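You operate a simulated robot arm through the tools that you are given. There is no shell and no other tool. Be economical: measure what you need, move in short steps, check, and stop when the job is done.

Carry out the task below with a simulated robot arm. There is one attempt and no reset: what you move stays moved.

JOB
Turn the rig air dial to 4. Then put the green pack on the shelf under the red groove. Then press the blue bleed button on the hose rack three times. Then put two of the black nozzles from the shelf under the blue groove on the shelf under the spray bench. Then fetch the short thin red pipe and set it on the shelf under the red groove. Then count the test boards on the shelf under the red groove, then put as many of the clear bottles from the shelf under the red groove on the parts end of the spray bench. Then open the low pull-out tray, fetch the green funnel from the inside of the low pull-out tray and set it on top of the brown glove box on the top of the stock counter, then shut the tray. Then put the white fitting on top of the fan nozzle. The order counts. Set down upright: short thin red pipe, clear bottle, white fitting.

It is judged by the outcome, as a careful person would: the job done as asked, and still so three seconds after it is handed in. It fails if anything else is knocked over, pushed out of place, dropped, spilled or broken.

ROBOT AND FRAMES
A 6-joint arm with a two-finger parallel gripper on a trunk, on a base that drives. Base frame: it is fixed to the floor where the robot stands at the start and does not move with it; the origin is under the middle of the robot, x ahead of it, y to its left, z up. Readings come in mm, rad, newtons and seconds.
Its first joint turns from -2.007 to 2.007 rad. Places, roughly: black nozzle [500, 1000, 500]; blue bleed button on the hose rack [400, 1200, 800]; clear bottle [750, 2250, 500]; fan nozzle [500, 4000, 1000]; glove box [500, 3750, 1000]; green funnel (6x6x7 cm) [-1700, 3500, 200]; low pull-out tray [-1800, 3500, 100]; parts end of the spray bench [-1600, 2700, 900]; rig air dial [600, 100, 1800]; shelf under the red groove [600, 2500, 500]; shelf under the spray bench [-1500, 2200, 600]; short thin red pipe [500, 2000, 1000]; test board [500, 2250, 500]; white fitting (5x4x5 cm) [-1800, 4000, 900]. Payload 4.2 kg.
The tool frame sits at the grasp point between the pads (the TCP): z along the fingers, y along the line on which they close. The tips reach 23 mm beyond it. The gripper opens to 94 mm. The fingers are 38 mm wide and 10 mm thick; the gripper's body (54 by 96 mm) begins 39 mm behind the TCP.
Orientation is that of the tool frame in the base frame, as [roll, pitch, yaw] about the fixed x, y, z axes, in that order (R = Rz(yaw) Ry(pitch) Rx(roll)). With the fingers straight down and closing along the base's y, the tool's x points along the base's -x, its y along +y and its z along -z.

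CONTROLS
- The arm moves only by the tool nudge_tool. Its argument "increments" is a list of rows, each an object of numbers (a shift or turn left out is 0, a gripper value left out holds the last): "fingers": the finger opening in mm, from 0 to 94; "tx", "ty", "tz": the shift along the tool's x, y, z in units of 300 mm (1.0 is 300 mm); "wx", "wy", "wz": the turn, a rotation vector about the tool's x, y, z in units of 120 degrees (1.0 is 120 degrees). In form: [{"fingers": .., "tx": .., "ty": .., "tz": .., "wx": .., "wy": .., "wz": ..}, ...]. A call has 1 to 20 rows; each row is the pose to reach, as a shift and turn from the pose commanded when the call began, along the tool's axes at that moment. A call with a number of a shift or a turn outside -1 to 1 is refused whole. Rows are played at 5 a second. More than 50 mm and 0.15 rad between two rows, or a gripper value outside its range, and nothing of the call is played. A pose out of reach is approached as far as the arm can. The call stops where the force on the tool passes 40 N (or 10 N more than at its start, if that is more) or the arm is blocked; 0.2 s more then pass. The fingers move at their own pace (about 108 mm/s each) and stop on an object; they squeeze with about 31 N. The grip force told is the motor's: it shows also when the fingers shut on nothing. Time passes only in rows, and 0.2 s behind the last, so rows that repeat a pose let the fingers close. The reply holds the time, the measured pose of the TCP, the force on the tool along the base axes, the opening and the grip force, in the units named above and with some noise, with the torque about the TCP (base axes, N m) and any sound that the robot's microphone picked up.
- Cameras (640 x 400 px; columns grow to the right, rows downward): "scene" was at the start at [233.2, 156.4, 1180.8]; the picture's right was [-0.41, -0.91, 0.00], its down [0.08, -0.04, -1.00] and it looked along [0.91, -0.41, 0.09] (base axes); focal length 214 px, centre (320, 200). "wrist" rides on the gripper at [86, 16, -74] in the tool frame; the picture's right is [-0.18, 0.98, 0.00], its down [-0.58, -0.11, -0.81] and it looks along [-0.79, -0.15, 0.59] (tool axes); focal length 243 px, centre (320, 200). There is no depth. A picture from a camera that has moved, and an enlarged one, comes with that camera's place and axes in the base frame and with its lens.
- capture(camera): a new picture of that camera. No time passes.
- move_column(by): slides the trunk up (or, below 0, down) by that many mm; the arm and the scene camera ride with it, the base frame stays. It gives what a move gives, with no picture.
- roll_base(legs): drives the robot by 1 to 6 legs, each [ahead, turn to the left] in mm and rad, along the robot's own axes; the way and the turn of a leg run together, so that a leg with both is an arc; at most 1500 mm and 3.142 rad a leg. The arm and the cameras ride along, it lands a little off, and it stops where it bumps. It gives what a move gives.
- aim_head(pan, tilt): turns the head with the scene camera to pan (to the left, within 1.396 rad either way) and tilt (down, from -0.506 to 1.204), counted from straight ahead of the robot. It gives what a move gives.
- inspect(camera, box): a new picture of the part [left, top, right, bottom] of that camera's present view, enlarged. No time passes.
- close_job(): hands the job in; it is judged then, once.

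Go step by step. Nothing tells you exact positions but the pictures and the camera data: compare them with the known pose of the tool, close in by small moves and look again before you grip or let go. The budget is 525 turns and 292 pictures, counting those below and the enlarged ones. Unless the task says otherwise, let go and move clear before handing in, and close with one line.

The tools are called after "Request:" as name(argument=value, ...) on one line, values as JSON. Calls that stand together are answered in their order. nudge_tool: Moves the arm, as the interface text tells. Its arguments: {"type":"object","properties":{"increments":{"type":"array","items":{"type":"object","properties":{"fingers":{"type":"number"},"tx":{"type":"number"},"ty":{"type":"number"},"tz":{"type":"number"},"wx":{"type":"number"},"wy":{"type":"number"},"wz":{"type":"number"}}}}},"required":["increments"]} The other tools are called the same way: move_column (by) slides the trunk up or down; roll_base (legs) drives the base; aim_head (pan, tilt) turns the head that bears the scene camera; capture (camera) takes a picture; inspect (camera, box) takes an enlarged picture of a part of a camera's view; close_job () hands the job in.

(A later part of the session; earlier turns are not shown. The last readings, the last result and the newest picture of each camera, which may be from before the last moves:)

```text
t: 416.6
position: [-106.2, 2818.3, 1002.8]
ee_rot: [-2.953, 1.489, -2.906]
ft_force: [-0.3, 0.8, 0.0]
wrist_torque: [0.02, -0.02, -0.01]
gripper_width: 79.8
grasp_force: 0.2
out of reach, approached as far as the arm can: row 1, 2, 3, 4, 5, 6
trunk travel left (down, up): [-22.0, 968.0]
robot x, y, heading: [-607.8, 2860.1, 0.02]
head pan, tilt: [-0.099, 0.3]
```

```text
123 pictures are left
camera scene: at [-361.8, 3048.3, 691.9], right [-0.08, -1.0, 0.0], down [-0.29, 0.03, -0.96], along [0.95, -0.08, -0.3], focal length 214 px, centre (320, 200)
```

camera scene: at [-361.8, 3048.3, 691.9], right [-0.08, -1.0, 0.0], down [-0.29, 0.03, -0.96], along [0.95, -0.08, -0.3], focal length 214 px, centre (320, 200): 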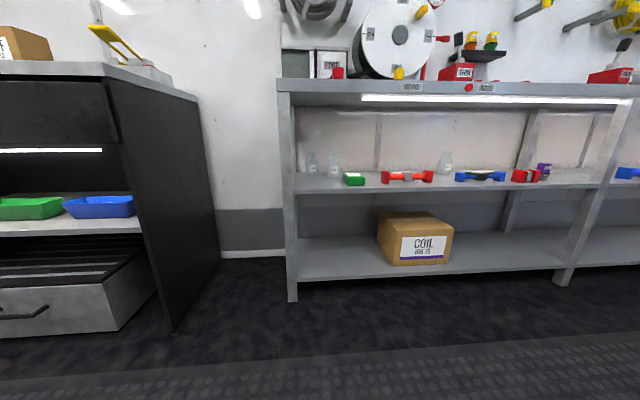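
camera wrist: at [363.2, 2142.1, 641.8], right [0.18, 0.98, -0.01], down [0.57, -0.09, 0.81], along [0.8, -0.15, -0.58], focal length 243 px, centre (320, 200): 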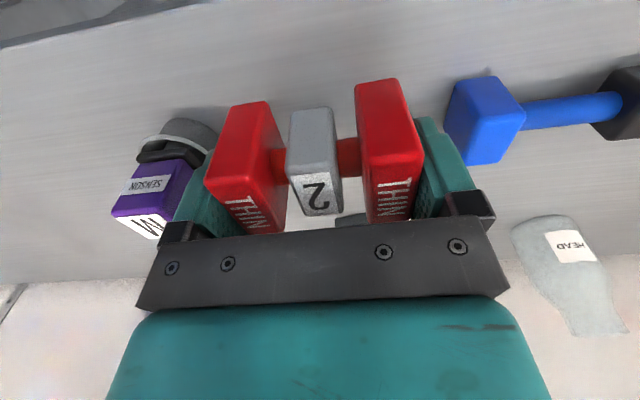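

Request:
nudge_tool(increments=[{"tz": 0.05, "tx": 0.05}, {"tz": 0.1, "tx": 0.1}, {"tz": 0.2, "tx": 0.15}, {"tz": 0.3, "tx": 0.2}, {"tz": 0.38, "tx": 0.28}, {"tz": 0.46, "tx": 0.36}, {"tz": 0.54, "tx": 0.44, "ty": 0.05}, {"tz": 0.62, "tx": 0.52, "ty": 0.1}])

Request:
capture(camera="scene")

```text
t: 418.4
position: [-79.3, 2785.5, 998.4]
ee_rot: [-2.97, 1.486, -2.923]
ft_force: [-0.3, -0.2, 0.4]
wrist_torque: [0.01, -0.01, -0.02]
gripper_width: 80.0
grasp_force: 0.0
out of reach, approached as far as the arm can: row 1, 2, 3, 4, 5, 6, 7, 8
trunk travel left (down, up): [-22.0, 968.0]
robot x, y, heading: [-605.8, 2860.8, 0.012]
head pan, tilt: [-0.099, 0.3]
```

```text
122 pictures are left
camera scene: at [-361.9, 3048.2, 692.0], right [-0.08, -1.0, 0.0], down [-0.29, 0.03, -0.96], along [0.95, -0.08, -0.3], focal length 214 px, centre (320, 200)
```

scene: 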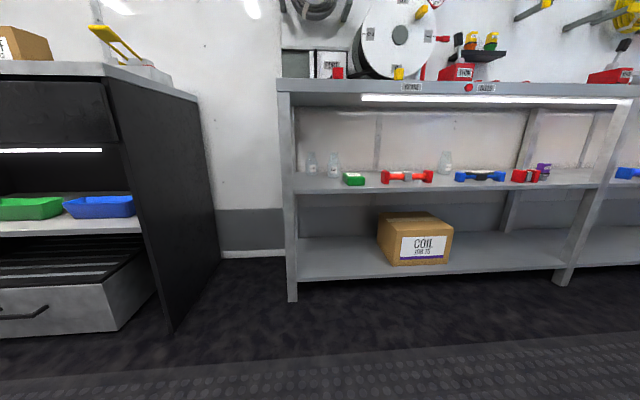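

Request:
nudge_tool(increments=[{"ty": 0.1, "tz": -0.05}, {"ty": 0.2, "tz": -0.1}, {"ty": 0.27, "tz": -0.15}])

Request:
nudge_tool(increments=[{"tx": 0.05}, {"tx": 0.1}, {"tx": 0.2}])

```text
t: 419.2
position: [-132.4, 2839.0, 1008.0]
ee_rot: [-2.963, 1.487, -2.914]
ft_force: [0.4, -0.6, 0.2]
wrist_torque: [0.01, 0.03, -0.01]
gripper_width: 79.9
grasp_force: 0.0
out of reach, approached as far as the arm can: row 2, 3
trunk travel left (down, up): [-22.0, 968.0]
robot x, y, heading: [-608.1, 2860.6, 0.015]
head pan, tilt: [-0.099, 0.3]
```

```text
t: 420.0
position: [-132.9, 2836.7, 1003.1]
ee_rot: [-2.969, 1.486, -2.921]
ft_force: [0.1, -0.1, 0.3]
wrist_torque: [-0.01, 0.04, 0.01]
gripper_width: 80.2
grasp_force: 0.0
out of reach, approached as far as the arm can: row 1, 2, 3
trunk travel left (down, up): [-22.0, 968.0]
robot x, y, heading: [-607.8, 2862.6, 0.015]
head pan, tilt: [-0.099, 0.3]
```

Request:
nudge_tool(increments=[{"tz": 0.05, "tx": 0.05, "ty": 0.03}, {"tz": 0.1, "tx": 0.1, "ty": 0.06}, {"tz": 0.2, "tx": 0.15, "ty": 0.09}, {"tz": 0.3, "tx": 0.2, "ty": 0.09}])

Request:
aim_head(pan=-1.1, tilt=-0.3)

Request:
capture(camera="scene")

```text
t: 421.0
position: [-114.1, 2824.3, 1002.4]
ee_rot: [-2.965, 1.486, -2.915]
ft_force: [-0.2, 0.6, -0.1]
wrist_torque: [0.01, 0.01, 0.03]
gripper_width: 80.0
grasp_force: 0.0
out of reach, approached as far as the arm can: row 1, 2, 3, 4
trunk travel left (down, up): [-22.0, 968.0]
robot x, y, heading: [-604.5, 2863.8, 0.014]
head pan, tilt: [-0.099, 0.3]
```

```text
t: 422.3
position: [-115.1, 2825.1, 1003.7]
ee_rot: [-2.966, 1.486, -2.918]
ft_force: [-0.2, -0.3, 0.2]
wrist_torque: [0.03, -0.01, 0.01]
gripper_width: 79.8
grasp_force: 0.1
trunk travel left (down, up): [-22.0, 968.0]
robot x, y, heading: [-603.6, 2865.2, 0.014]
head pan, tilt: [-1.1, -0.3]
```

```text
121 pictures are left
camera scene: at [-418.2, 2986.7, 745.2], right [-0.88, -0.47, 0.0], down [0.14, -0.26, -0.96], along [0.45, -0.84, 0.3], focal length 214 px, centre (320, 200)
```

scene: 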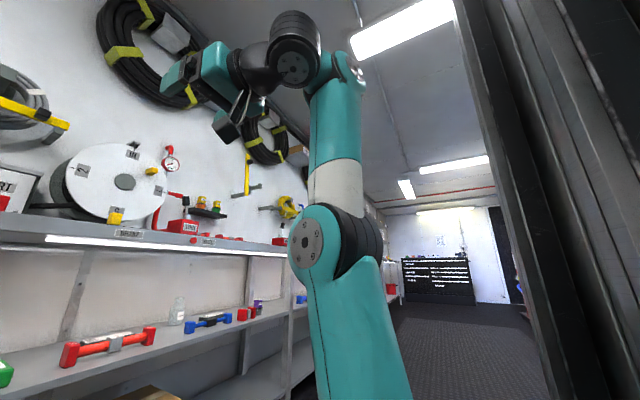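

Request:
nudge_tool(increments=[{"tz": 0.12, "ty": 0.02}, {"tz": 0.25, "ty": 0.04}, {"tz": 0.38, "ty": 0.06}, {"tz": 0.5, "ty": 0.08}, {"tz": 0.63, "tx": 0.04, "ty": 0.1}, {"tz": 0.76, "tx": 0.1, "ty": 0.1}, {"tz": 0.88, "tx": 0.15, "ty": 0.1}, {"tz": 1.0, "tx": 0.2, "ty": 0.1}])

Request:
nudge_tool(increments=[{"tz": -0.12, "tx": -0.05}, {"tz": -0.25, "tx": -0.1}, {"tz": -0.38, "tx": -0.15}, {"tz": -0.5, "tx": -0.2}, {"tz": -0.63, "tx": -0.25}, {"tz": -0.76, "tx": -0.28, "ty": -0.0}, {"tz": -0.88, "tx": -0.28}, {"tz": -1.0, "tx": -0.28}])

Request:
nudge_tool(increments=[{"tz": 0.05, "tx": 0.05}, {"tz": 0.1, "tx": 0.1}, {"tz": 0.2, "tx": 0.15}, {"tz": 0.3, "tx": 0.2}])

```text
t: 424.1
position: [173.1, 2866.4, 917.7]
ee_rot: [-2.938, 1.493, -2.893]
ft_force: [0.2, -0.4, -0.4]
wrist_torque: [0.01, -0.03, -0.02]
gripper_width: 80.2
grasp_force: 0.0
out of reach, approached as far as the arm can: row 1, 2, 3, 4, 5, 6
trunk travel left (down, up): [-22.0, 968.0]
robot x, y, heading: [-606.0, 2861.1, 0.014]
head pan, tilt: [-1.1, -0.3]
```

```text
t: 425.9
position: [-84.2, 2850.3, 997.1]
ee_rot: [-2.956, 1.491, -2.909]
ft_force: [-1.1, -0.7, -0.5]
wrist_torque: [0.0, -0.01, 0.02]
gripper_width: 79.9
grasp_force: 0.0
out of reach, approached as far as the arm can: row 5, 6, 7, 8
trunk travel left (down, up): [-22.0, 968.0]
robot x, y, heading: [-603.9, 2860.5, 0.018]
head pan, tilt: [-1.1, -0.3]
```

```text
t: 426.9
position: [-1.3, 2858.3, 931.9]
ee_rot: [-2.975, 1.491, -2.93]
ft_force: [0.0, -0.6, 0.3]
wrist_torque: [-0.01, -0.03, -0.02]
gripper_width: 80.1
grasp_force: 0.0
trunk travel left (down, up): [-22.0, 968.0]
robot x, y, heading: [-602.5, 2857.7, 0.01]
head pan, tilt: [-1.1, -0.3]
```

Request:
nudge_tool(increments=[{"tz": 0.08, "tx": 0.08}, {"tz": 0.16, "tx": 0.16}, {"tz": 0.24, "tx": 0.24}, {"tz": 0.33, "tx": 0.32}])

Request:
nudge_tool(increments=[{"wy": 0.03, "tx": 0.08}, {"wy": 0.06, "tx": 0.16}, {"wy": 0.09, "tx": 0.24}, {"wy": 0.12, "tx": 0.32}, {"wy": 0.15, "tx": 0.4}, {"wy": 0.18, "tx": 0.48}, {"wy": 0.21, "tx": 0.56}, {"wy": 0.21, "tx": 0.64}])

Request:
aim_head(pan=-0.1, tilt=0.3)

Request:
capture(camera="scene")

```text
t: 427.9
position: [90.9, 2861.9, 833.0]
ee_rot: [-2.961, 1.491, -2.916]
ft_force: [-0.1, 0.2, -0.4]
wrist_torque: [-0.01, 0.02, -0.03]
gripper_width: 80.2
grasp_force: 0.1
trunk travel left (down, up): [-22.0, 968.0]
robot x, y, heading: [-604.8, 2861.6, 0.013]
head pan, tilt: [-1.1, -0.3]
```

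```text
t: 429.7
position: [75.0, 2856.8, 635.1]
ee_rot: [-3.112, 1.05, -3.071]
ft_force: [1.0, 0.3, 0.5]
wrist_torque: [0.04, 0.01, -0.02]
gripper_width: 80.0
grasp_force: 0.0
trunk travel left (down, up): [-22.0, 968.0]
robot x, y, heading: [-604.6, 2860.6, 0.012]
head pan, tilt: [-1.1, -0.3]
```

```text
t: 431.0
position: [76.2, 2854.9, 636.7]
ee_rot: [-3.112, 1.052, -3.07]
ft_force: [0.0, 0.2, -0.2]
wrist_torque: [0.0, 0.0, -0.03]
gripper_width: 80.0
grasp_force: 0.0
trunk travel left (down, up): [-22.0, 968.0]
robot x, y, heading: [-605.6, 2858.8, 0.014]
head pan, tilt: [-0.099, 0.3]
```

```text
120 pictures are left
camera scene: at [-361.9, 3048.2, 692.0], right [-0.09, -1.0, 0.0], down [-0.29, 0.03, -0.96], along [0.95, -0.08, -0.3], focal length 214 px, centre (320, 200)
```

scene: 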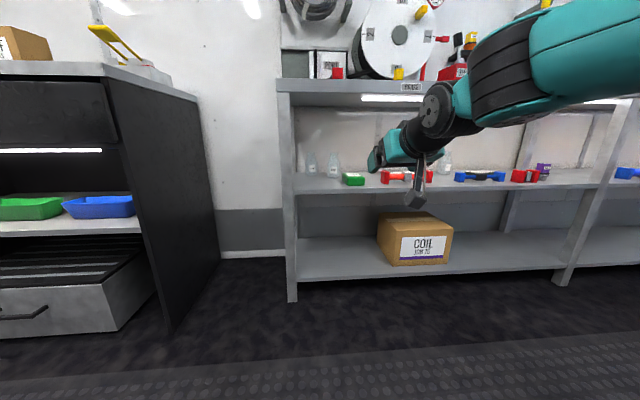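

Request:
nudge_tool(increments=[{"wy": 0.033, "ty": 0.1}, {"wy": 0.067, "ty": 0.19}])

Request:
roll_base(legs=[[330, -0.012]])

Request:
capture(camera="wrist")

Request:
capture(camera="scene")

```text
t: 431.6
position: [70.9, 2912.8, 635.7]
ee_rot: [-3.117, 0.91, -3.078]
ft_force: [-0.7, -0.1, 0.5]
wrist_torque: [-0.03, 0.01, -0.02]
gripper_width: 79.8
grasp_force: 0.0
trunk travel left (down, up): [-22.0, 968.0]
robot x, y, heading: [-605.0, 2860.0, 0.016]
head pan, tilt: [-0.099, 0.3]
```

```text
t: 433.8
position: [403.8, 2902.8, 635.5]
ee_rot: [-3.117, 0.91, -3.093]
ft_force: [-0.9, 0.1, 0.8]
wrist_torque: [0.0, -0.01, 0.01]
gripper_width: 80.1
grasp_force: 0.1
trunk travel left (down, up): [-22.0, 968.0]
robot x, y, heading: [-274.2, 2863.8, -0.001]
head pan, tilt: [-0.099, 0.3]
```

```text
119 pictures are left
camera wrist: at [292.4, 2915.3, 612.2], right [0.08, 0.99, 0.13], down [-0.28, -0.1, 0.95], along [0.96, -0.12, 0.27], focal length 243 px, centre (320, 200)
```

wrist: 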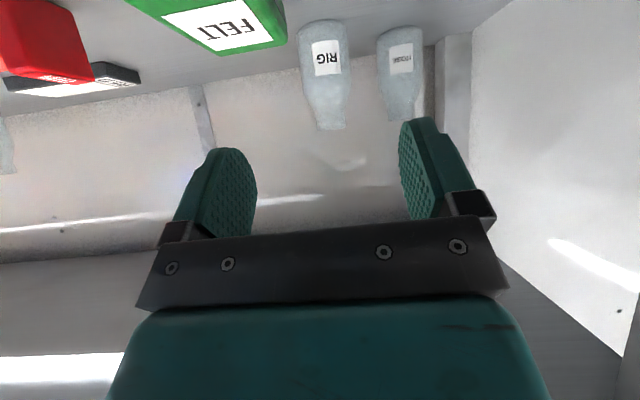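

```text
118 pictures are left
camera scene: at [-27.1, 3046.3, 692.0], right [-0.1, -0.99, 0.0], down [-0.29, 0.03, -0.96], along [0.95, -0.1, -0.3], focal length 214 px, centre (320, 200)
```

scene: 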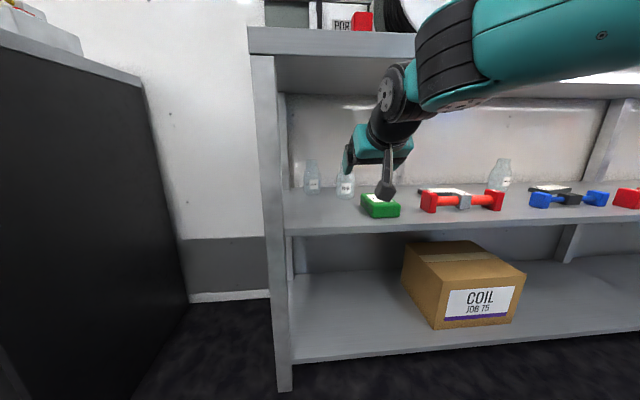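

Request:
nudge_tool(increments=[{"tx": 0.065, "tz": 0.05, "fingers": 86}, {"tx": 0.131, "tz": 0.103}])

Request:
roll_base(legs=[[130, 0]])

Request:
capture(camera="wrist")

Request:
capture(camera="scene")

```text
t: 434.4
position: [405.4, 2901.4, 585.5]
ee_rot: [-3.118, 0.912, -3.096]
ft_force: [0.3, -0.1, 0.2]
wrist_torque: [0.02, 0.01, 0.02]
gripper_width: 85.8
grasp_force: 0.1
trunk travel left (down, up): [-22.0, 968.0]
robot x, y, heading: [-271.5, 2861.9, -0.002]
head pan, tilt: [-0.099, 0.3]
```

```text
t: 435.6
position: [534.5, 2900.8, 586.5]
ee_rot: [-3.118, 0.912, -3.093]
ft_force: [-0.8, 0.8, -0.3]
wrist_torque: [-0.01, -0.04, 0.04]
gripper_width: 86.3
grasp_force: 0.0
trunk travel left (down, up): [-22.0, 968.0]
robot x, y, heading: [-140.4, 2865.2, -0.005]
head pan, tilt: [-0.099, 0.3]
```

```text
117 pictures are left
camera wrist: at [423.5, 2913.5, 562.5], right [0.08, 0.99, 0.13], down [-0.28, -0.1, 0.95], along [0.96, -0.12, 0.27], focal length 243 px, centre (320, 200)
```

wrist: 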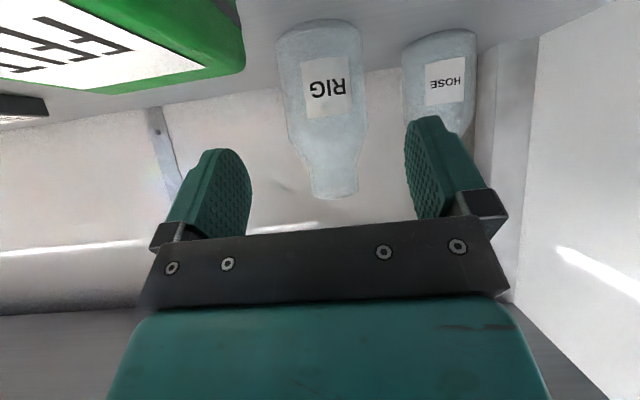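

```text
116 pictures are left
camera scene: at [103.9, 3046.0, 692.0], right [-0.1, -0.99, 0.0], down [-0.29, 0.03, -0.96], along [0.95, -0.1, -0.3], focal length 214 px, centre (320, 200)
```

scene: 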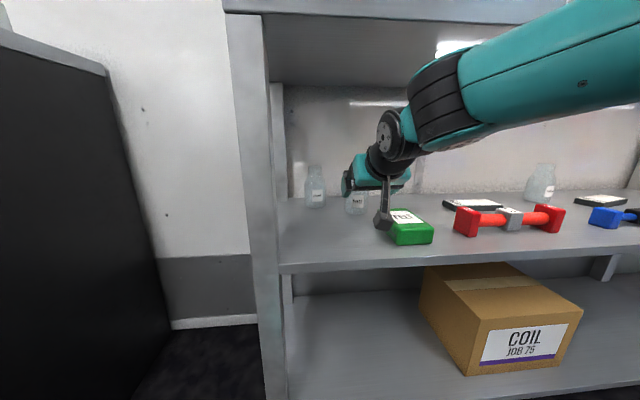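

Request:
nudge_tool(increments=[{"tx": -0.0625, "tz": 0.08, "ty": 0.008}, {"tx": -0.125, "tz": 0.16, "ty": 0.008}, {"tx": -0.086, "tz": 0.191, "ty": 0.008}, {"tx": -0.047, "tz": 0.222, "ty": 0.008}])

Request:
capture(camera="wrist")

Request:
inspect(camera="scene", box=[280, 80, 480, 260])

```text
t: 436.6
position: [598.0, 2905.6, 556.2]
ee_rot: [-3.117, 0.912, -3.093]
ft_force: [-0.2, -0.1, -0.4]
wrist_torque: [-0.03, 0.02, 0.0]
gripper_width: 86.1
grasp_force: 0.0
trunk travel left (down, up): [-22.0, 968.0]
robot x, y, heading: [-145.2, 2862.7, 0.001]
head pan, tilt: [-0.099, 0.3]
```

```text
115 pictures are left
camera wrist: at [486.9, 2918.1, 532.5], right [0.08, 0.99, 0.13], down [-0.28, -0.1, 0.95], along [0.96, -0.12, 0.27], focal length 243 px, centre (320, 200)
```

wrist: 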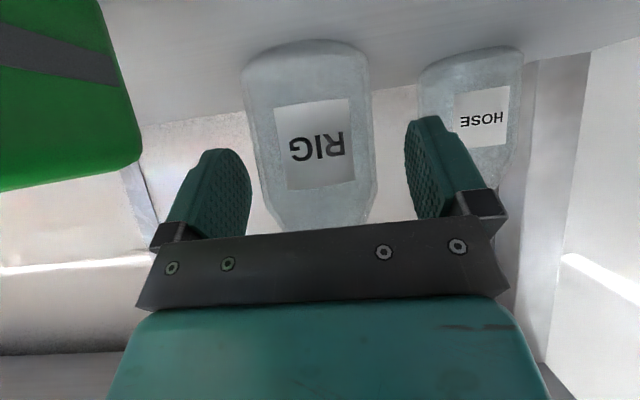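

```text
2.22 times, centred on (380, 170) of scene
camera zoom: at [103.8, 3046.0, 692.0], right [-0.1, -0.99, 0.0], down [-0.29, 0.03, -0.96], along [0.95, -0.1, -0.3], focal length 477 px, centre (187, 267)
```

zoom: 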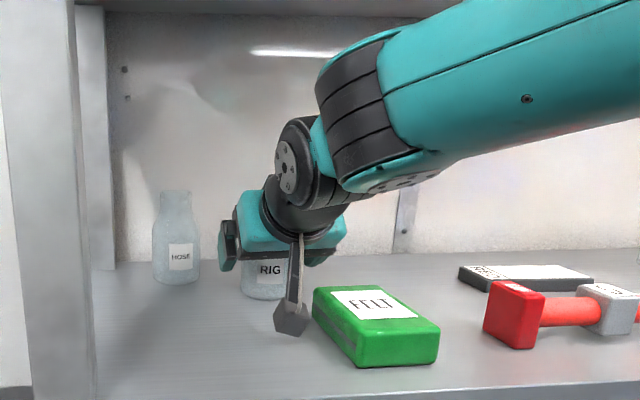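

Request:
nudge_tool(increments=[{"ty": -0.008, "fingers": 70}, {"ty": -0.008, "fingers": 45}, {"ty": -0.008, "fingers": 45}, {"ty": -0.008, "fingers": 45}])

Request:
capture(camera="wrist")

```text
t: 437.6
position: [597.7, 2902.2, 555.4]
ee_rot: [-3.117, 0.911, -3.092]
ft_force: [0.6, 0.4, 0.7]
wrist_torque: [0.05, -0.03, -0.03]
gripper_width: 58.4
grasp_force: 30.7
trunk travel left (down, up): [-22.0, 968.0]
robot x, y, heading: [-142.9, 2864.3, -0.001]
head pan, tilt: [-0.099, 0.3]
```

```text
113 pictures are left
camera wrist: at [486.0, 2915.1, 532.7], right [0.08, 0.99, 0.13], down [-0.28, -0.1, 0.95], along [0.96, -0.12, 0.27], focal length 243 px, centre (320, 200)
```

wrist: 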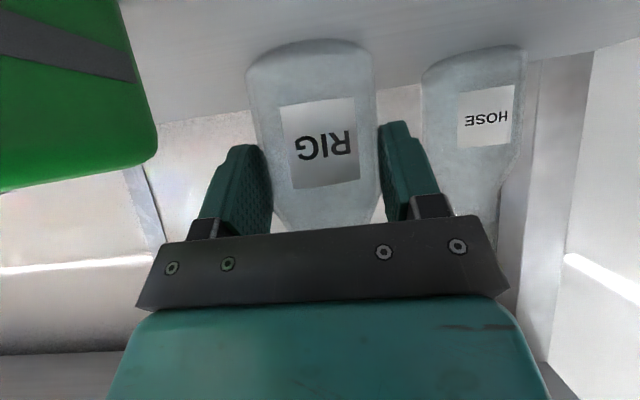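

Request:
nudge_tool(increments=[{"tx": -0.053, "tz": -0.041}, {"tx": -0.105, "tz": -0.082}])

Request:
roll_base(legs=[[-480, 0]])

Request:
capture(camera="scene")

```text
t: 438.2
position: [596.5, 2903.0, 595.3]
ee_rot: [-3.118, 0.912, -3.093]
ft_force: [-0.4, -1.0, -0.6]
wrist_torque: [-0.03, 0.04, 0.01]
gripper_width: 58.1
grasp_force: 30.3
trunk travel left (down, up): [-22.0, 968.0]
robot x, y, heading: [-143.2, 2864.8, -0.001]
head pan, tilt: [-0.099, 0.3]
```

```text
t: 441.1
position: [116.8, 2902.3, 595.8]
ee_rot: [-3.118, 0.912, -3.093]
ft_force: [0.4, 0.1, -1.0]
wrist_torque: [0.0, 0.06, 0.0]
gripper_width: 58.4
grasp_force: 31.4
trunk travel left (down, up): [-22.0, 968.0]
robot x, y, heading: [-623.9, 2863.8, -0.007]
head pan, tilt: [-0.099, 0.3]
```

```text
112 pictures are left
camera scene: at [-375.8, 3047.0, 692.0], right [-0.1, -0.99, 0.0], down [-0.29, 0.03, -0.96], along [0.95, -0.1, -0.3], focal length 214 px, centre (320, 200)
```

scene: 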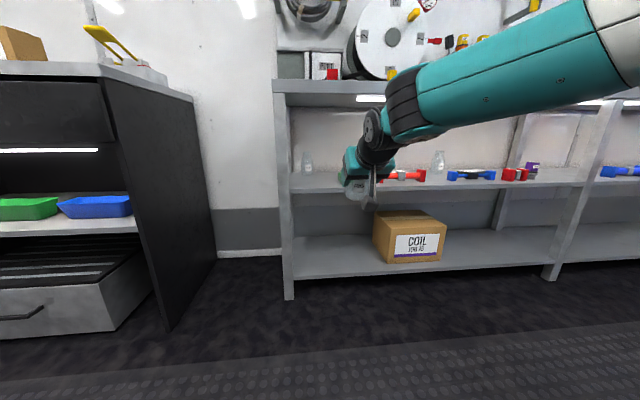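

Request:
move_column(by=400)

Request:
roll_base(legs=[[110, 0], [0, -1.564], [120, 0], [0, -1.571]])

Request:
aim_head(pan=0.0, tilt=0.4)

Request:
capture(camera="scene")

```text
t: 444.9
position: [115.5, 2902.1, 994.7]
ee_rot: [-3.117, 0.912, -3.095]
ft_force: [-0.4, -0.6, -0.5]
wrist_torque: [0.01, -0.03, 0.04]
gripper_width: 58.4
grasp_force: 31.0
trunk travel left (down, up): [-422.0, 568.0]
robot x, y, heading: [-620.0, 2861.7, -0.002]
head pan, tilt: [-0.099, 0.3]
```

```text
t: 454.7
position: [-1252.2, 2728.5, 994.5]
ee_rot: [-3.119, 0.91, 0.019]
ft_force: [0.3, -0.4, -0.8]
wrist_torque: [-0.01, -0.02, -0.02]
gripper_width: 58.3
grasp_force: 30.9
trunk travel left (down, up): [-422.0, 568.0]
robot x, y, heading: [-512.2, 2741.7, 3.112]
head pan, tilt: [-0.099, 0.3]
```

```text
t: 455.3
position: [-1251.1, 2728.7, 995.1]
ee_rot: [-3.117, 0.91, 0.02]
ft_force: [-0.2, 0.2, 0.6]
wrist_torque: [-0.06, -0.01, 0.01]
gripper_width: 58.2
grasp_force: 31.1
trunk travel left (down, up): [-422.0, 568.0]
robot x, y, heading: [-508.0, 2747.6, 3.108]
head pan, tilt: [0.0, 0.4]
```

```text
111 pictures are left
camera scene: at [-760.7, 2556.1, 1082.8], right [0.03, 1.0, 0.0], down [0.39, -0.01, -0.92], along [-0.92, 0.03, -0.39], focal length 214 px, centre (320, 200)
```

scene: 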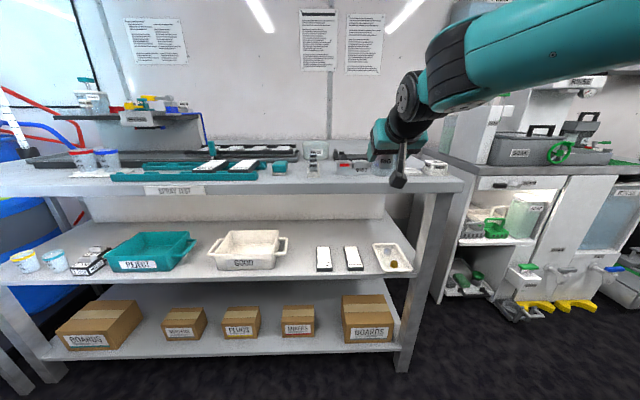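

Request:
inspect(camera="scene", box=[240, 110, 480, 260])

Request:
capture(camera="wrist")

```text
2.67 times, centred on (360, 185) of scene
camera zoom: at [-760.7, 2556.1, 1082.8], right [0.03, 1.0, 0.0], down [0.39, -0.01, -0.92], along [-0.92, 0.03, -0.39], focal length 572 px, centre (213, 240)
```

zoom: 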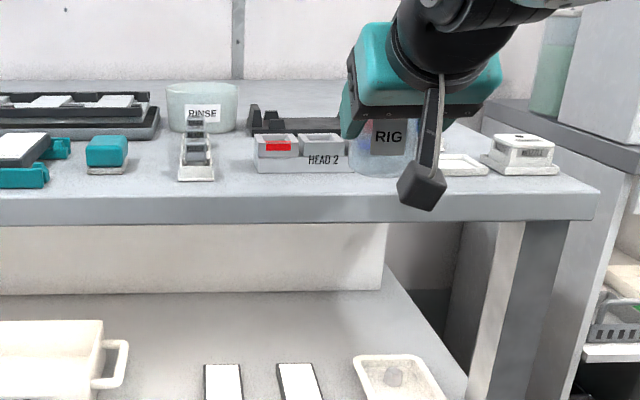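

```text
109 pictures are left
camera wrist: at [-1139.2, 2712.5, 971.3], right [-0.11, -0.98, 0.13], down [0.28, 0.09, 0.95], along [-0.95, 0.14, 0.27], focal length 243 px, centre (320, 200)
```

wrist: 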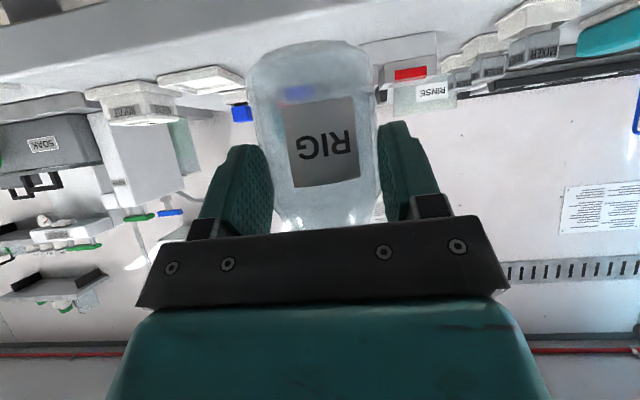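

Request:
move_column(by=350)

Request:
aim_head(pan=0.0, tilt=0.75)

Request:
capture(camera="scene")

Request:
inspect(camera="scene", box=[260, 120, 500, 270])

```text
t: 458.8
position: [-1252.0, 2728.0, 1345.4]
ee_rot: [-3.119, 0.911, 0.019]
ft_force: [0.5, 0.0, -0.2]
wrist_torque: [0.0, -0.04, -0.01]
gripper_width: 58.3
grasp_force: 30.2
trunk travel left (down, up): [-772.0, 218.0]
robot x, y, heading: [-510.4, 2746.5, 3.11]
head pan, tilt: [0.0, 0.4]
```

```text
t: 459.6
position: [-1252.3, 2728.0, 1345.1]
ee_rot: [-3.119, 0.911, 0.021]
ft_force: [-0.8, 0.1, -0.2]
wrist_torque: [-0.01, 0.0, 0.01]
gripper_width: 58.6
grasp_force: 30.8
trunk travel left (down, up): [-772.0, 218.0]
robot x, y, heading: [-513.6, 2744.6, 3.112]
head pan, tilt: [0.0, 0.75]
```

```text
108 pictures are left
camera scene: at [-751.0, 2555.8, 1401.7], right [0.03, 1.0, 0.0], down [0.68, -0.02, -0.73], along [-0.73, 0.02, -0.68], focal length 214 px, centre (320, 200)
```

scene: 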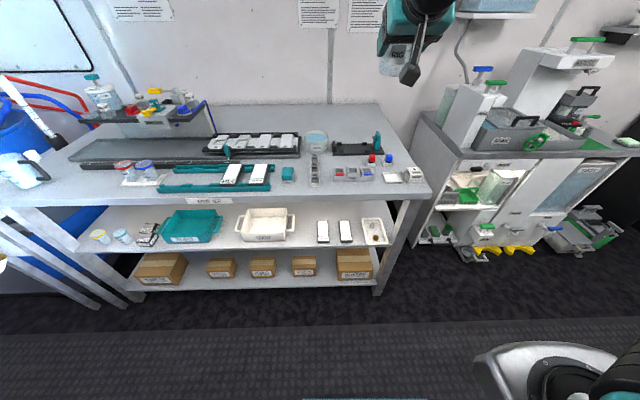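

```text
2.67 times, centred on (380, 195) of scene
camera zoom: at [-751.0, 2555.8, 1401.7], right [0.03, 1.0, 0.0], down [0.68, -0.02, -0.73], along [-0.73, 0.02, -0.68], focal length 572 px, centre (160, 213)
```

zoom: 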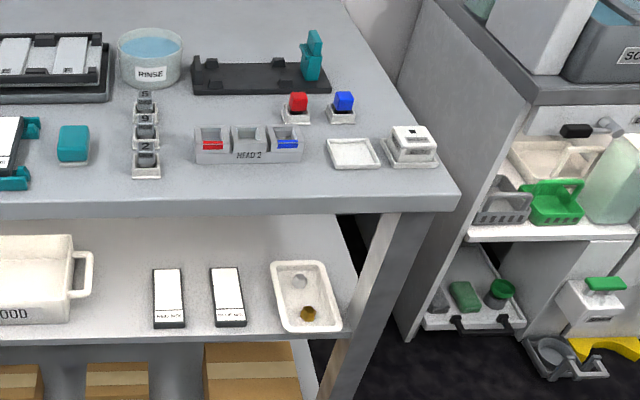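

Request:
move_column(by=-330)

Request:
roll_base(legs=[[91, 0]])

Request:
aim_head(pan=-0.2, tilt=0.6)

Request:
capture(camera="scene")

Request:
capture(camera="wrist")

```text
t: 462.8
position: [-1252.7, 2727.9, 1014.5]
ee_rot: [-3.117, 0.911, 0.02]
ft_force: [-0.7, -0.6, 0.5]
wrist_torque: [-0.01, -0.02, 0.01]
gripper_width: 58.2
grasp_force: 30.8
trunk travel left (down, up): [-442.0, 548.0]
robot x, y, heading: [-510.6, 2744.0, 3.111]
head pan, tilt: [0.0, 0.75]
```

```text
t: 463.9
position: [-1342.1, 2732.6, 1014.2]
ee_rot: [-3.118, 0.91, 0.016]
ft_force: [-0.4, 0.1, -1.0]
wrist_torque: [0.0, 0.02, -0.01]
gripper_width: 58.1
grasp_force: 31.2
trunk travel left (down, up): [-442.0, 548.0]
robot x, y, heading: [-600.3, 2747.7, 3.108]
head pan, tilt: [0.0, 0.75]
```

```text
t: 464.7
position: [-1342.5, 2732.8, 1015.2]
ee_rot: [-3.119, 0.911, 0.017]
ft_force: [-0.6, -0.5, -0.7]
wrist_torque: [-0.03, -0.01, 0.02]
gripper_width: 58.2
grasp_force: 31.0
trunk travel left (down, up): [-442.0, 548.0]
robot x, y, heading: [-603.7, 2747.7, 3.108]
head pan, tilt: [-0.201, 0.6]
```

```text
106 pictures are left
camera scene: at [-845.0, 2577.1, 1084.5], right [0.23, 0.97, 0.0], down [0.55, -0.13, -0.82], along [-0.8, 0.19, -0.57], focal length 214 px, centre (320, 200)
```

scene: 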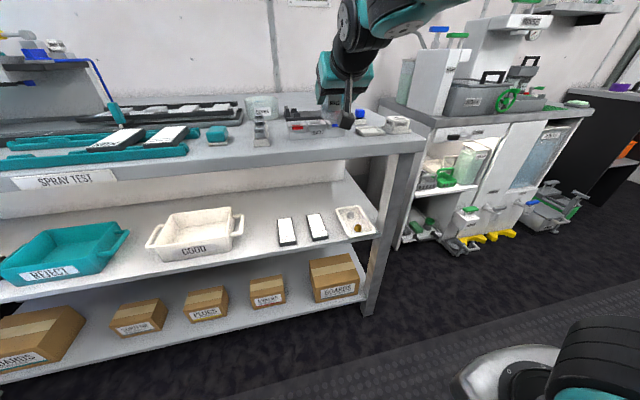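

```text
105 pictures are left
camera wrist: at [-1229.8, 2717.1, 991.3], right [-0.12, -0.98, 0.13], down [0.28, 0.09, 0.95], along [-0.95, 0.15, 0.27], focal length 243 px, centre (320, 200)
```

wrist: 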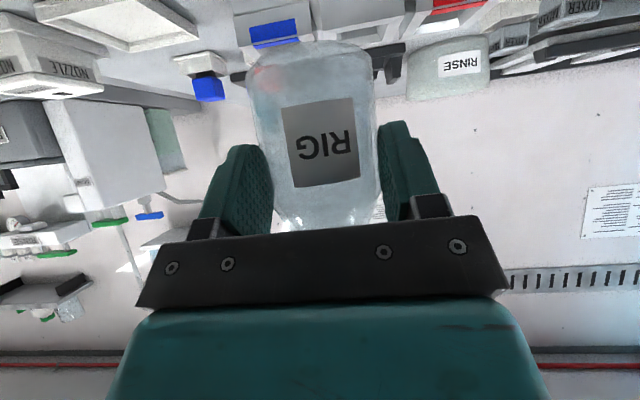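

Request:
inspect(camera="scene", box=[230, 60, 430, 185])

```text
3.20 times, centred on (330, 122) of scene
camera zoom: at [-845.0, 2577.1, 1084.5], right [0.23, 0.97, 0.0], down [0.55, -0.13, -0.82], along [-0.8, 0.19, -0.57], focal length 686 px, centre (288, 448)
```

zoom: 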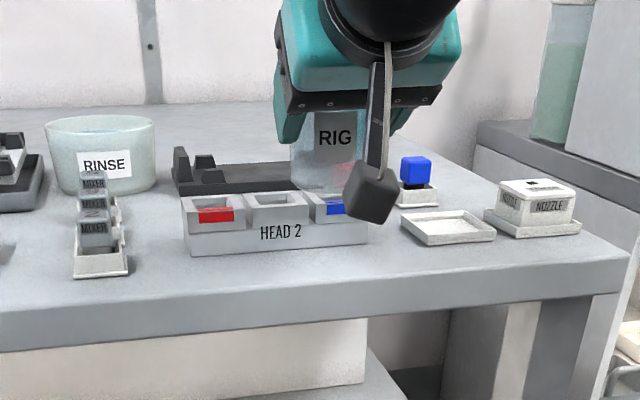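

Request:
move_column(by=-50)

Request:
inspect(camera="scene", box=[230, 60, 430, 185])

Request:
capture(camera="wrist")

```text
t: 465.6
position: [-1342.8, 2732.5, 964.1]
ee_rot: [-3.117, 0.91, 0.015]
ft_force: [-0.5, 0.6, -0.3]
wrist_torque: [0.0, -0.02, -0.01]
gripper_width: 58.2
grasp_force: 30.5
trunk travel left (down, up): [-392.0, 598.0]
robot x, y, heading: [-601.9, 2748.3, 3.104]
head pan, tilt: [-0.201, 0.6]
```

```text
3.20 times, centred on (330, 122) of scene
camera zoom: at [-845.0, 2577.2, 1034.5], right [0.23, 0.97, 0.0], down [0.55, -0.13, -0.83], along [-0.8, 0.19, -0.56], focal length 686 px, centre (288, 448)
```

zoom: 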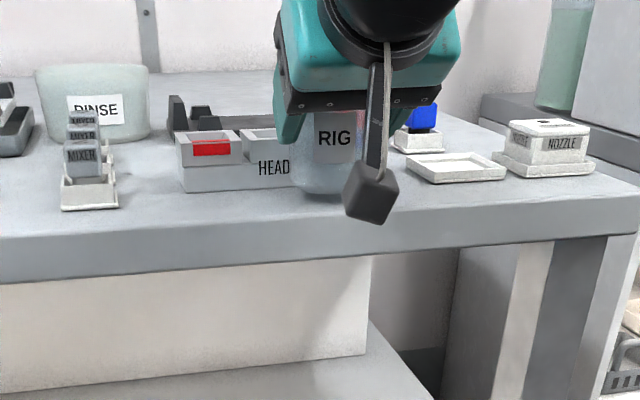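

```text
102 pictures are left
camera wrist: at [-1229.8, 2717.1, 941.3], right [-0.12, -0.98, 0.13], down [0.28, 0.09, 0.95], along [-0.95, 0.15, 0.27], focal length 243 px, centre (320, 200)
```

wrist: 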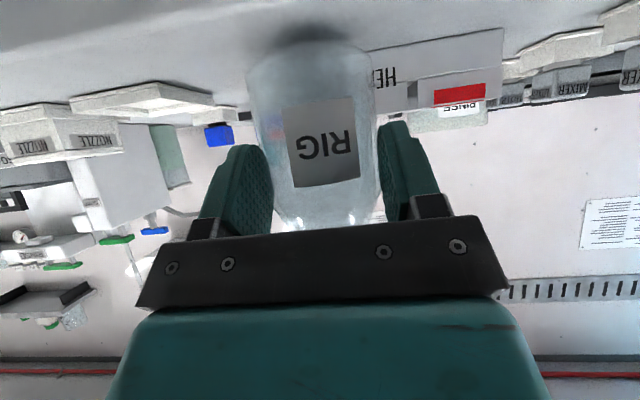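

Request:
nudge_tool(increments=[{"tx": 0.0105, "tz": 0.0082}, {"tx": 0.021, "tz": 0.0164}, {"tx": 0.0289, "tz": 0.0226}, {"tx": 0.0368, "tz": 0.0287}])

Request:
capture(camera="wrist")

```text
t: 466.6
position: [-1342.2, 2732.8, 955.6]
ee_rot: [-3.124, 0.925, 0.009]
ft_force: [-2.8, 0.7, 30.8]
wrist_torque: [-0.25, 0.03, 0.02]
gripper_width: 58.3
grasp_force: 30.3
trunk travel left (down, up): [-392.0, 598.0]
robot x, y, heading: [-605.7, 2747.8, 3.104]
head pan, tilt: [-0.201, 0.6]
```

```text
101 pictures are left
camera wrist: at [-1230.1, 2716.7, 930.7], right [-0.11, -0.98, 0.14], down [0.29, 0.1, 0.95], along [-0.95, 0.15, 0.28], focal length 243 px, centre (320, 200)
```

wrist: 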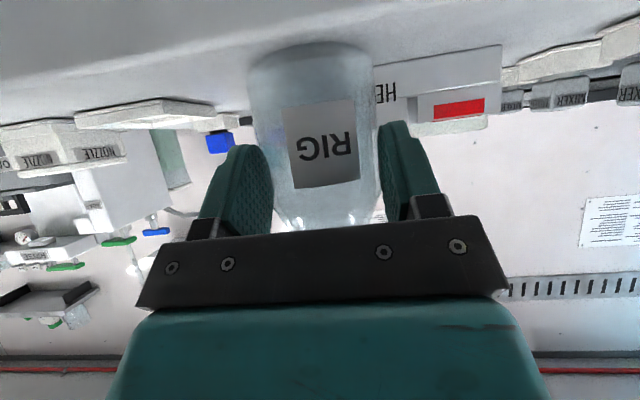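

Request:
nudge_tool(increments=[{"tx": -0.008, "tz": -0.006}, {"tx": -0.008, "tz": -0.006, "fingers": 66}, {"tx": -0.008, "tz": -0.006, "fingers": 76}, {"tx": -0.008, "tz": -0.006, "fingers": 76}, {"tx": -0.008, "tz": -0.1, "fingers": 76}, {"tx": -0.008, "tz": -0.25, "fingers": 76}, {"tx": -0.008, "tz": -0.4, "fingers": 76}])

Request:
inspect(camera="scene", box=[230, 60, 430, 185])

```text
t: 468.2
position: [-1251.0, 2729.0, 1026.9]
ee_rot: [-3.116, 0.911, 0.019]
ft_force: [0.8, -0.2, -0.3]
wrist_torque: [-0.02, -0.02, 0.01]
gripper_width: 76.0
grasp_force: 0.0
trunk travel left (down, up): [-392.0, 598.0]
robot x, y, heading: [-600.6, 2748.6, 3.106]
head pan, tilt: [-0.201, 0.6]
```

```text
3.20 times, centred on (330, 122) of scene
camera zoom: at [-845.2, 2577.1, 1034.4], right [0.23, 0.97, 0.0], down [0.55, -0.13, -0.82], along [-0.8, 0.19, -0.57], focal length 686 px, centre (288, 448)
```

zoom: 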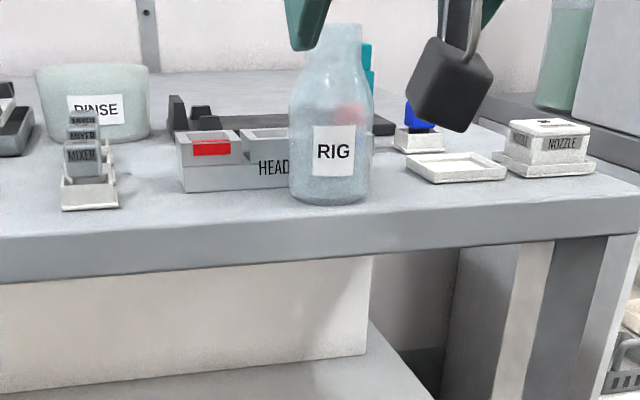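

Request:
roll_base(legs=[[-110, 0], [0, 1.607], [-225, 0], [0, 1.571]])

Request:
move_column(by=-375)

Request:
aim_head(pan=-0.1, tilt=0.3)

Request:
capture(camera="scene")

```text
t: 478.4
position: [154.0, 3004.8, 1027.1]
ee_rot: [-3.118, 0.911, -3.11]
ft_force: [0.5, -0.5, -0.2]
wrist_torque: [0.0, -0.02, -0.01]
gripper_width: 76.0
grasp_force: 0.1
trunk travel left (down, up): [-392.0, 598.0]
robot x, y, heading: [-492.5, 2972.9, -0.02]
head pan, tilt: [-0.201, 0.6]
```

```text
t: 482.0
position: [156.1, 3006.2, 653.9]
ee_rot: [-3.117, 0.91, -3.111]
ft_force: [-0.1, -0.1, -0.3]
wrist_torque: [-0.02, -0.01, 0.0]
gripper_width: 75.8
grasp_force: 0.1
trunk travel left (down, up): [-17.0, 973.0]
robot x, y, heading: [-491.6, 2975.6, -0.02]
head pan, tilt: [-0.201, 0.6]
```

```text
t: 482.8
position: [155.6, 3005.8, 652.4]
ee_rot: [-3.116, 0.911, -3.111]
ft_force: [0.7, -0.1, 0.1]
wrist_torque: [-0.01, -0.02, 0.0]
gripper_width: 76.0
grasp_force: 0.0
trunk travel left (down, up): [-17.0, 973.0]
robot x, y, heading: [-491.3, 2981.3, -0.022]
head pan, tilt: [-0.099, 0.3]
```

```text
99 pictures are left
camera scene: at [-243.0, 3154.5, 686.9], right [-0.12, -0.99, 0.0], down [-0.29, 0.04, -0.95], along [0.95, -0.11, -0.3], focal length 214 px, centre (320, 200)
```

scene: 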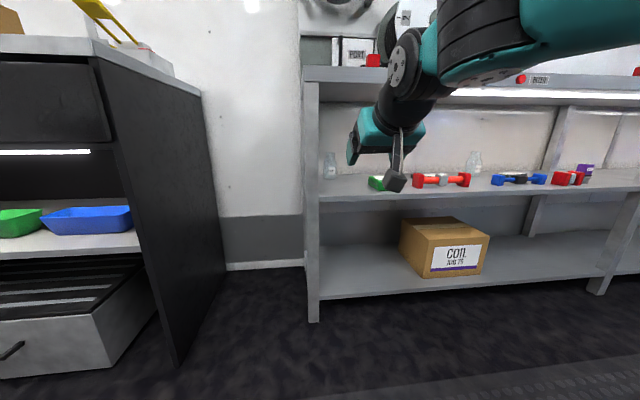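

Request:
nudge_tool(increments=[{"tz": 0.1, "ty": -0.015}, {"tz": 0.2, "ty": -0.03}, {"tz": 0.31, "tx": -0.01, "ty": -0.035}])

Request:
roll_base(legs=[[0, 0.022], [275, 0]])

Request:
capture(camera="wrist")

Request:
capture(camera="scene")

```text
t: 483.6
position: [232.5, 2995.2, 599.0]
ee_rot: [-3.119, 0.913, -3.11]
ft_force: [-0.3, -0.9, 0.5]
wrist_torque: [0.01, -0.01, 0.0]
gripper_width: 76.1
grasp_force: 0.1
trunk travel left (down, up): [-17.0, 973.0]
robot x, y, heading: [-495.1, 2977.8, -0.019]
head pan, tilt: [-0.099, 0.3]
```

```text
t: 485.9
position: [512.7, 3007.9, 598.6]
ee_rot: [-3.118, 0.91, -3.091]
ft_force: [-0.2, -0.5, -0.7]
wrist_torque: [0.01, -0.02, 0.02]
gripper_width: 76.3
grasp_force: 0.0
trunk travel left (down, up): [-17.0, 973.0]
robot x, y, heading: [-207.5, 2978.5, -0.001]
head pan, tilt: [-0.099, 0.3]
```

```text
98 pictures are left
camera wrist: at [401.5, 3020.8, 575.7], right [0.08, 0.99, 0.13], down [-0.28, -0.1, 0.95], along [0.96, -0.12, 0.27], focal length 243 px, centre (320, 200)
```

wrist: 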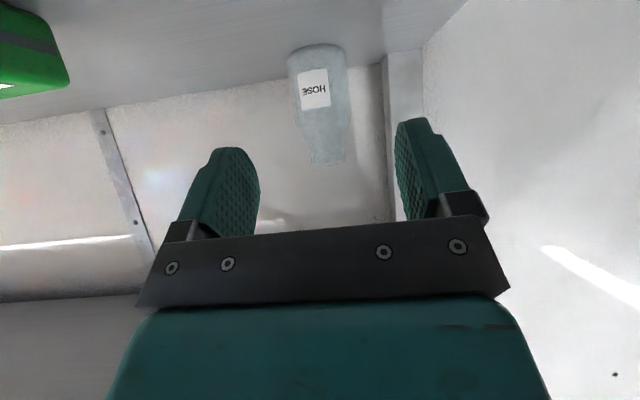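

```text
97 pictures are left
camera scene: at [35.0, 3159.2, 687.0], right [-0.1, -0.99, 0.0], down [-0.29, 0.03, -0.96], along [0.95, -0.1, -0.3], focal length 214 px, centre (320, 200)
```

scene: 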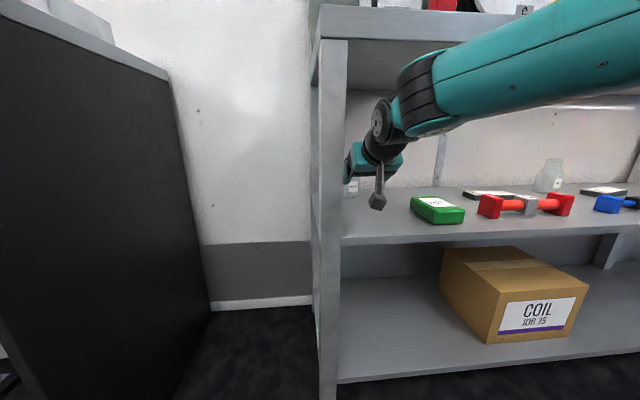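

Request:
roll_base(legs=[[100, 0]])

Request:
capture(camera="wrist")

Request:
capture(camera="scene")

```text
t: 487.1
position: [614.4, 3007.2, 599.0]
ee_rot: [-3.117, 0.911, -3.093]
ft_force: [0.2, -0.7, 0.0]
wrist_torque: [0.03, 0.0, 0.03]
gripper_width: 76.0
grasp_force: 0.0
trunk travel left (down, up): [-17.0, 973.0]
robot x, y, heading: [-108.7, 2978.0, -0.003]
head pan, tilt: [-0.099, 0.3]
```

```text
96 pictures are left
camera wrist: at [503.1, 3019.8, 575.7], right [0.08, 0.99, 0.13], down [-0.28, -0.1, 0.95], along [0.96, -0.12, 0.27], focal length 243 px, centre (320, 200)
```

wrist: 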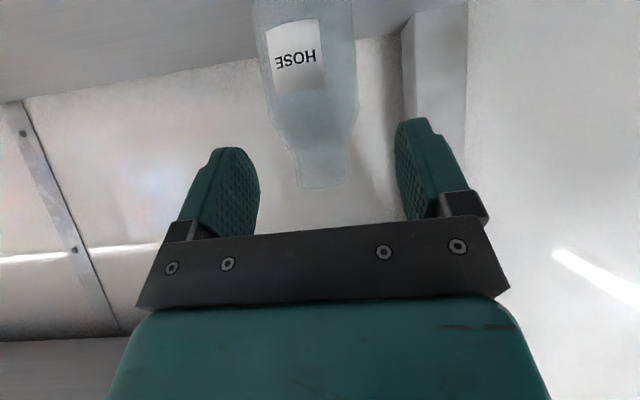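

```text
95 pictures are left
camera scene: at [136.9, 3158.7, 687.0], right [-0.1, -0.99, 0.0], down [-0.29, 0.03, -0.96], along [0.95, -0.1, -0.3], focal length 214 px, centre (320, 200)
```

scene: 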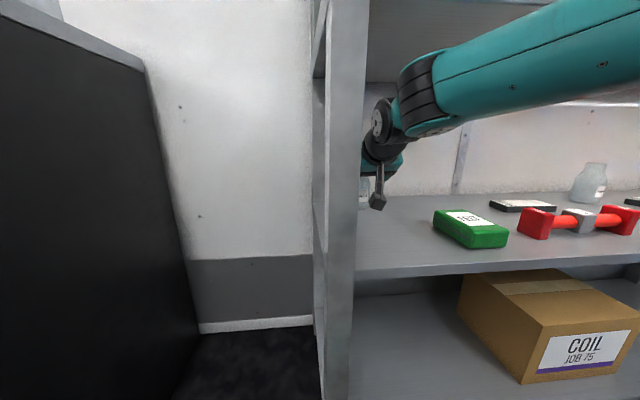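

Request:
nudge_tool(increments=[{"tx": -0.06, "tz": 0.076, "ty": -0.01, "fingers": 80}, {"tx": -0.119, "tz": 0.152, "ty": -0.01}, {"tx": -0.063, "tz": 0.196, "ty": -0.01}, {"tx": -0.006, "tz": 0.24, "ty": -0.01}])

Request:
capture(camera="wrist")

```text
t: 488.1
position: [671.6, 3006.0, 553.2]
ee_rot: [-3.116, 0.912, -3.093]
ft_force: [-0.5, 0.1, 0.6]
wrist_torque: [0.0, -0.04, 0.0]
gripper_width: 80.1
grasp_force: 0.1
trunk travel left (down, up): [-17.0, 973.0]
robot x, y, heading: [-111.1, 2976.0, -0.001]
head pan, tilt: [-0.099, 0.3]
```

```text
94 pictures are left
camera wrist: at [560.5, 3017.6, 530.0], right [0.08, 0.99, 0.13], down [-0.28, -0.1, 0.95], along [0.96, -0.12, 0.27], focal length 243 px, centre (320, 200)
```

wrist: 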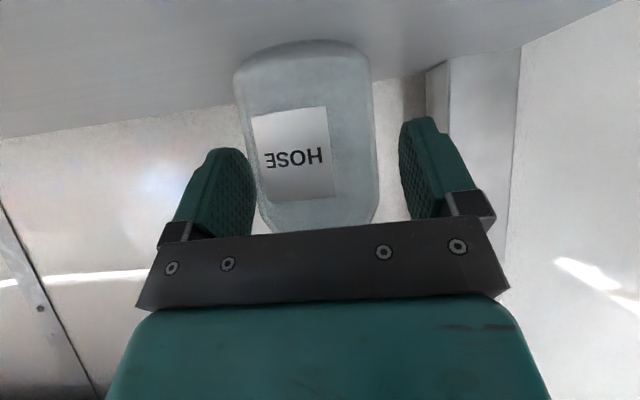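

Request:
nudge_tool(increments=[{"ty": -0.014, "fingers": 72}, {"ty": -0.014, "fingers": 45}, {"ty": -0.014, "fingers": 45}, {"ty": -0.014, "fingers": 45}])

Request:
nudge_tool(increments=[{"tx": -0.053, "tz": -0.041}, {"tx": -0.105, "tz": -0.082}])

Request:
capture(camera="wrist")

```text
t: 489.1
position: [673.5, 3001.4, 554.5]
ee_rot: [-3.117, 0.913, -3.093]
ft_force: [0.3, 0.0, 0.4]
wrist_torque: [0.09, -0.02, 0.0]
gripper_width: 58.8
grasp_force: 31.4
trunk travel left (down, up): [-17.0, 973.0]
robot x, y, heading: [-111.6, 2980.6, -0.003]
head pan, tilt: [-0.099, 0.3]
```

```text
t: 489.7
position: [675.2, 3004.0, 593.6]
ee_rot: [-3.118, 0.912, -3.092]
ft_force: [1.1, -0.5, -0.2]
wrist_torque: [0.03, 0.0, 0.04]
gripper_width: 58.8
grasp_force: 31.0
trunk travel left (down, up): [-17.0, 973.0]
robot x, y, heading: [-112.7, 2975.2, -0.0]
head pan, tilt: [-0.099, 0.3]
```

```text
93 pictures are left
camera wrist: at [563.1, 3016.4, 571.1], right [0.08, 0.99, 0.13], down [-0.28, -0.1, 0.95], along [0.96, -0.12, 0.27], focal length 243 px, centre (320, 200)
```

wrist: 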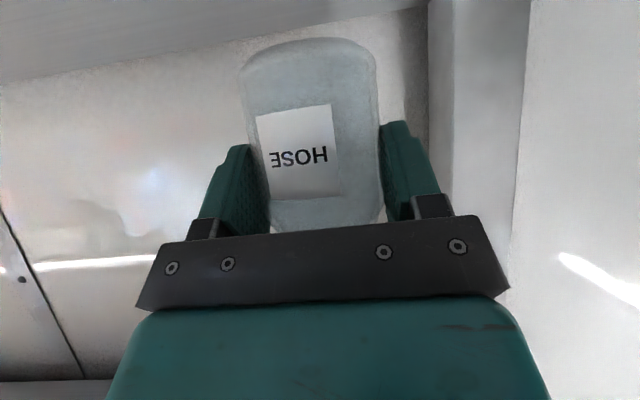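

Request:
roll_base(legs=[[-400, 0]])

Request:
move_column(by=400)

Request:
roll_base(legs=[[0, -1.571], [300, 0], [0, -1.571]])

Request:
aim_head(pan=-0.15, tilt=0.6)

Request:
capture(camera="scene")

```text
t: 492.2
position: [278.9, 2993.9, 594.8]
ee_rot: [-3.118, 0.91, -3.111]
ft_force: [0.6, 0.5, -0.3]
wrist_torque: [0.0, -0.01, 0.0]
gripper_width: 58.7
grasp_force: 30.9
trunk travel left (down, up): [-17.0, 973.0]
robot x, y, heading: [-507.7, 2978.3, -0.017]
head pan, tilt: [-0.099, 0.3]
```

```text
t: 496.0
position: [278.7, 2994.1, 994.9]
ee_rot: [-3.117, 0.91, -3.11]
ft_force: [-0.1, 0.2, -0.5]
wrist_torque: [0.0, 0.02, -0.01]
gripper_width: 58.9
grasp_force: 30.6
trunk travel left (down, up): [-417.0, 573.0]
robot x, y, heading: [-505.5, 2981.7, -0.022]
head pan, tilt: [-0.099, 0.3]
```

```text
t: 505.6
position: [-1301.1, 2667.0, 992.8]
ee_rot: [-3.118, 0.911, 0.034]
ft_force: [-0.4, 0.2, 0.0]
wrist_torque: [-0.03, -0.01, 0.01]
gripper_width: 58.7
grasp_force: 31.3
trunk travel left (down, up): [-417.0, 573.0]
robot x, y, heading: [-514.6, 2678.8, 3.125]
head pan, tilt: [-0.099, 0.3]
```

```text
t: 506.4
position: [-1300.6, 2667.6, 993.7]
ee_rot: [-3.118, 0.912, 0.033]
ft_force: [-0.3, -0.5, -0.8]
wrist_torque: [-0.01, 0.02, 0.01]
gripper_width: 58.5
grasp_force: 30.8
trunk travel left (down, up): [-417.0, 573.0]
robot x, y, heading: [-514.2, 2682.0, 3.122]
head pan, tilt: [-0.15, 0.6]
```

```text
92 pictures are left
camera scene: at [-755.4, 2502.6, 1059.6], right [0.17, 0.99, 0.0], down [0.56, -0.09, -0.83], along [-0.81, 0.14, -0.56], focal length 214 px, centre (320, 200)
```

scene: 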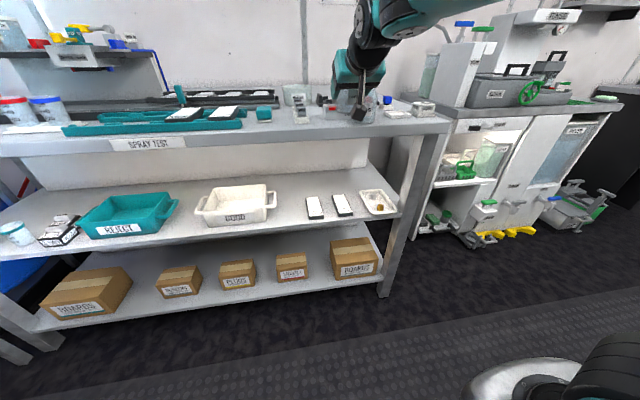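

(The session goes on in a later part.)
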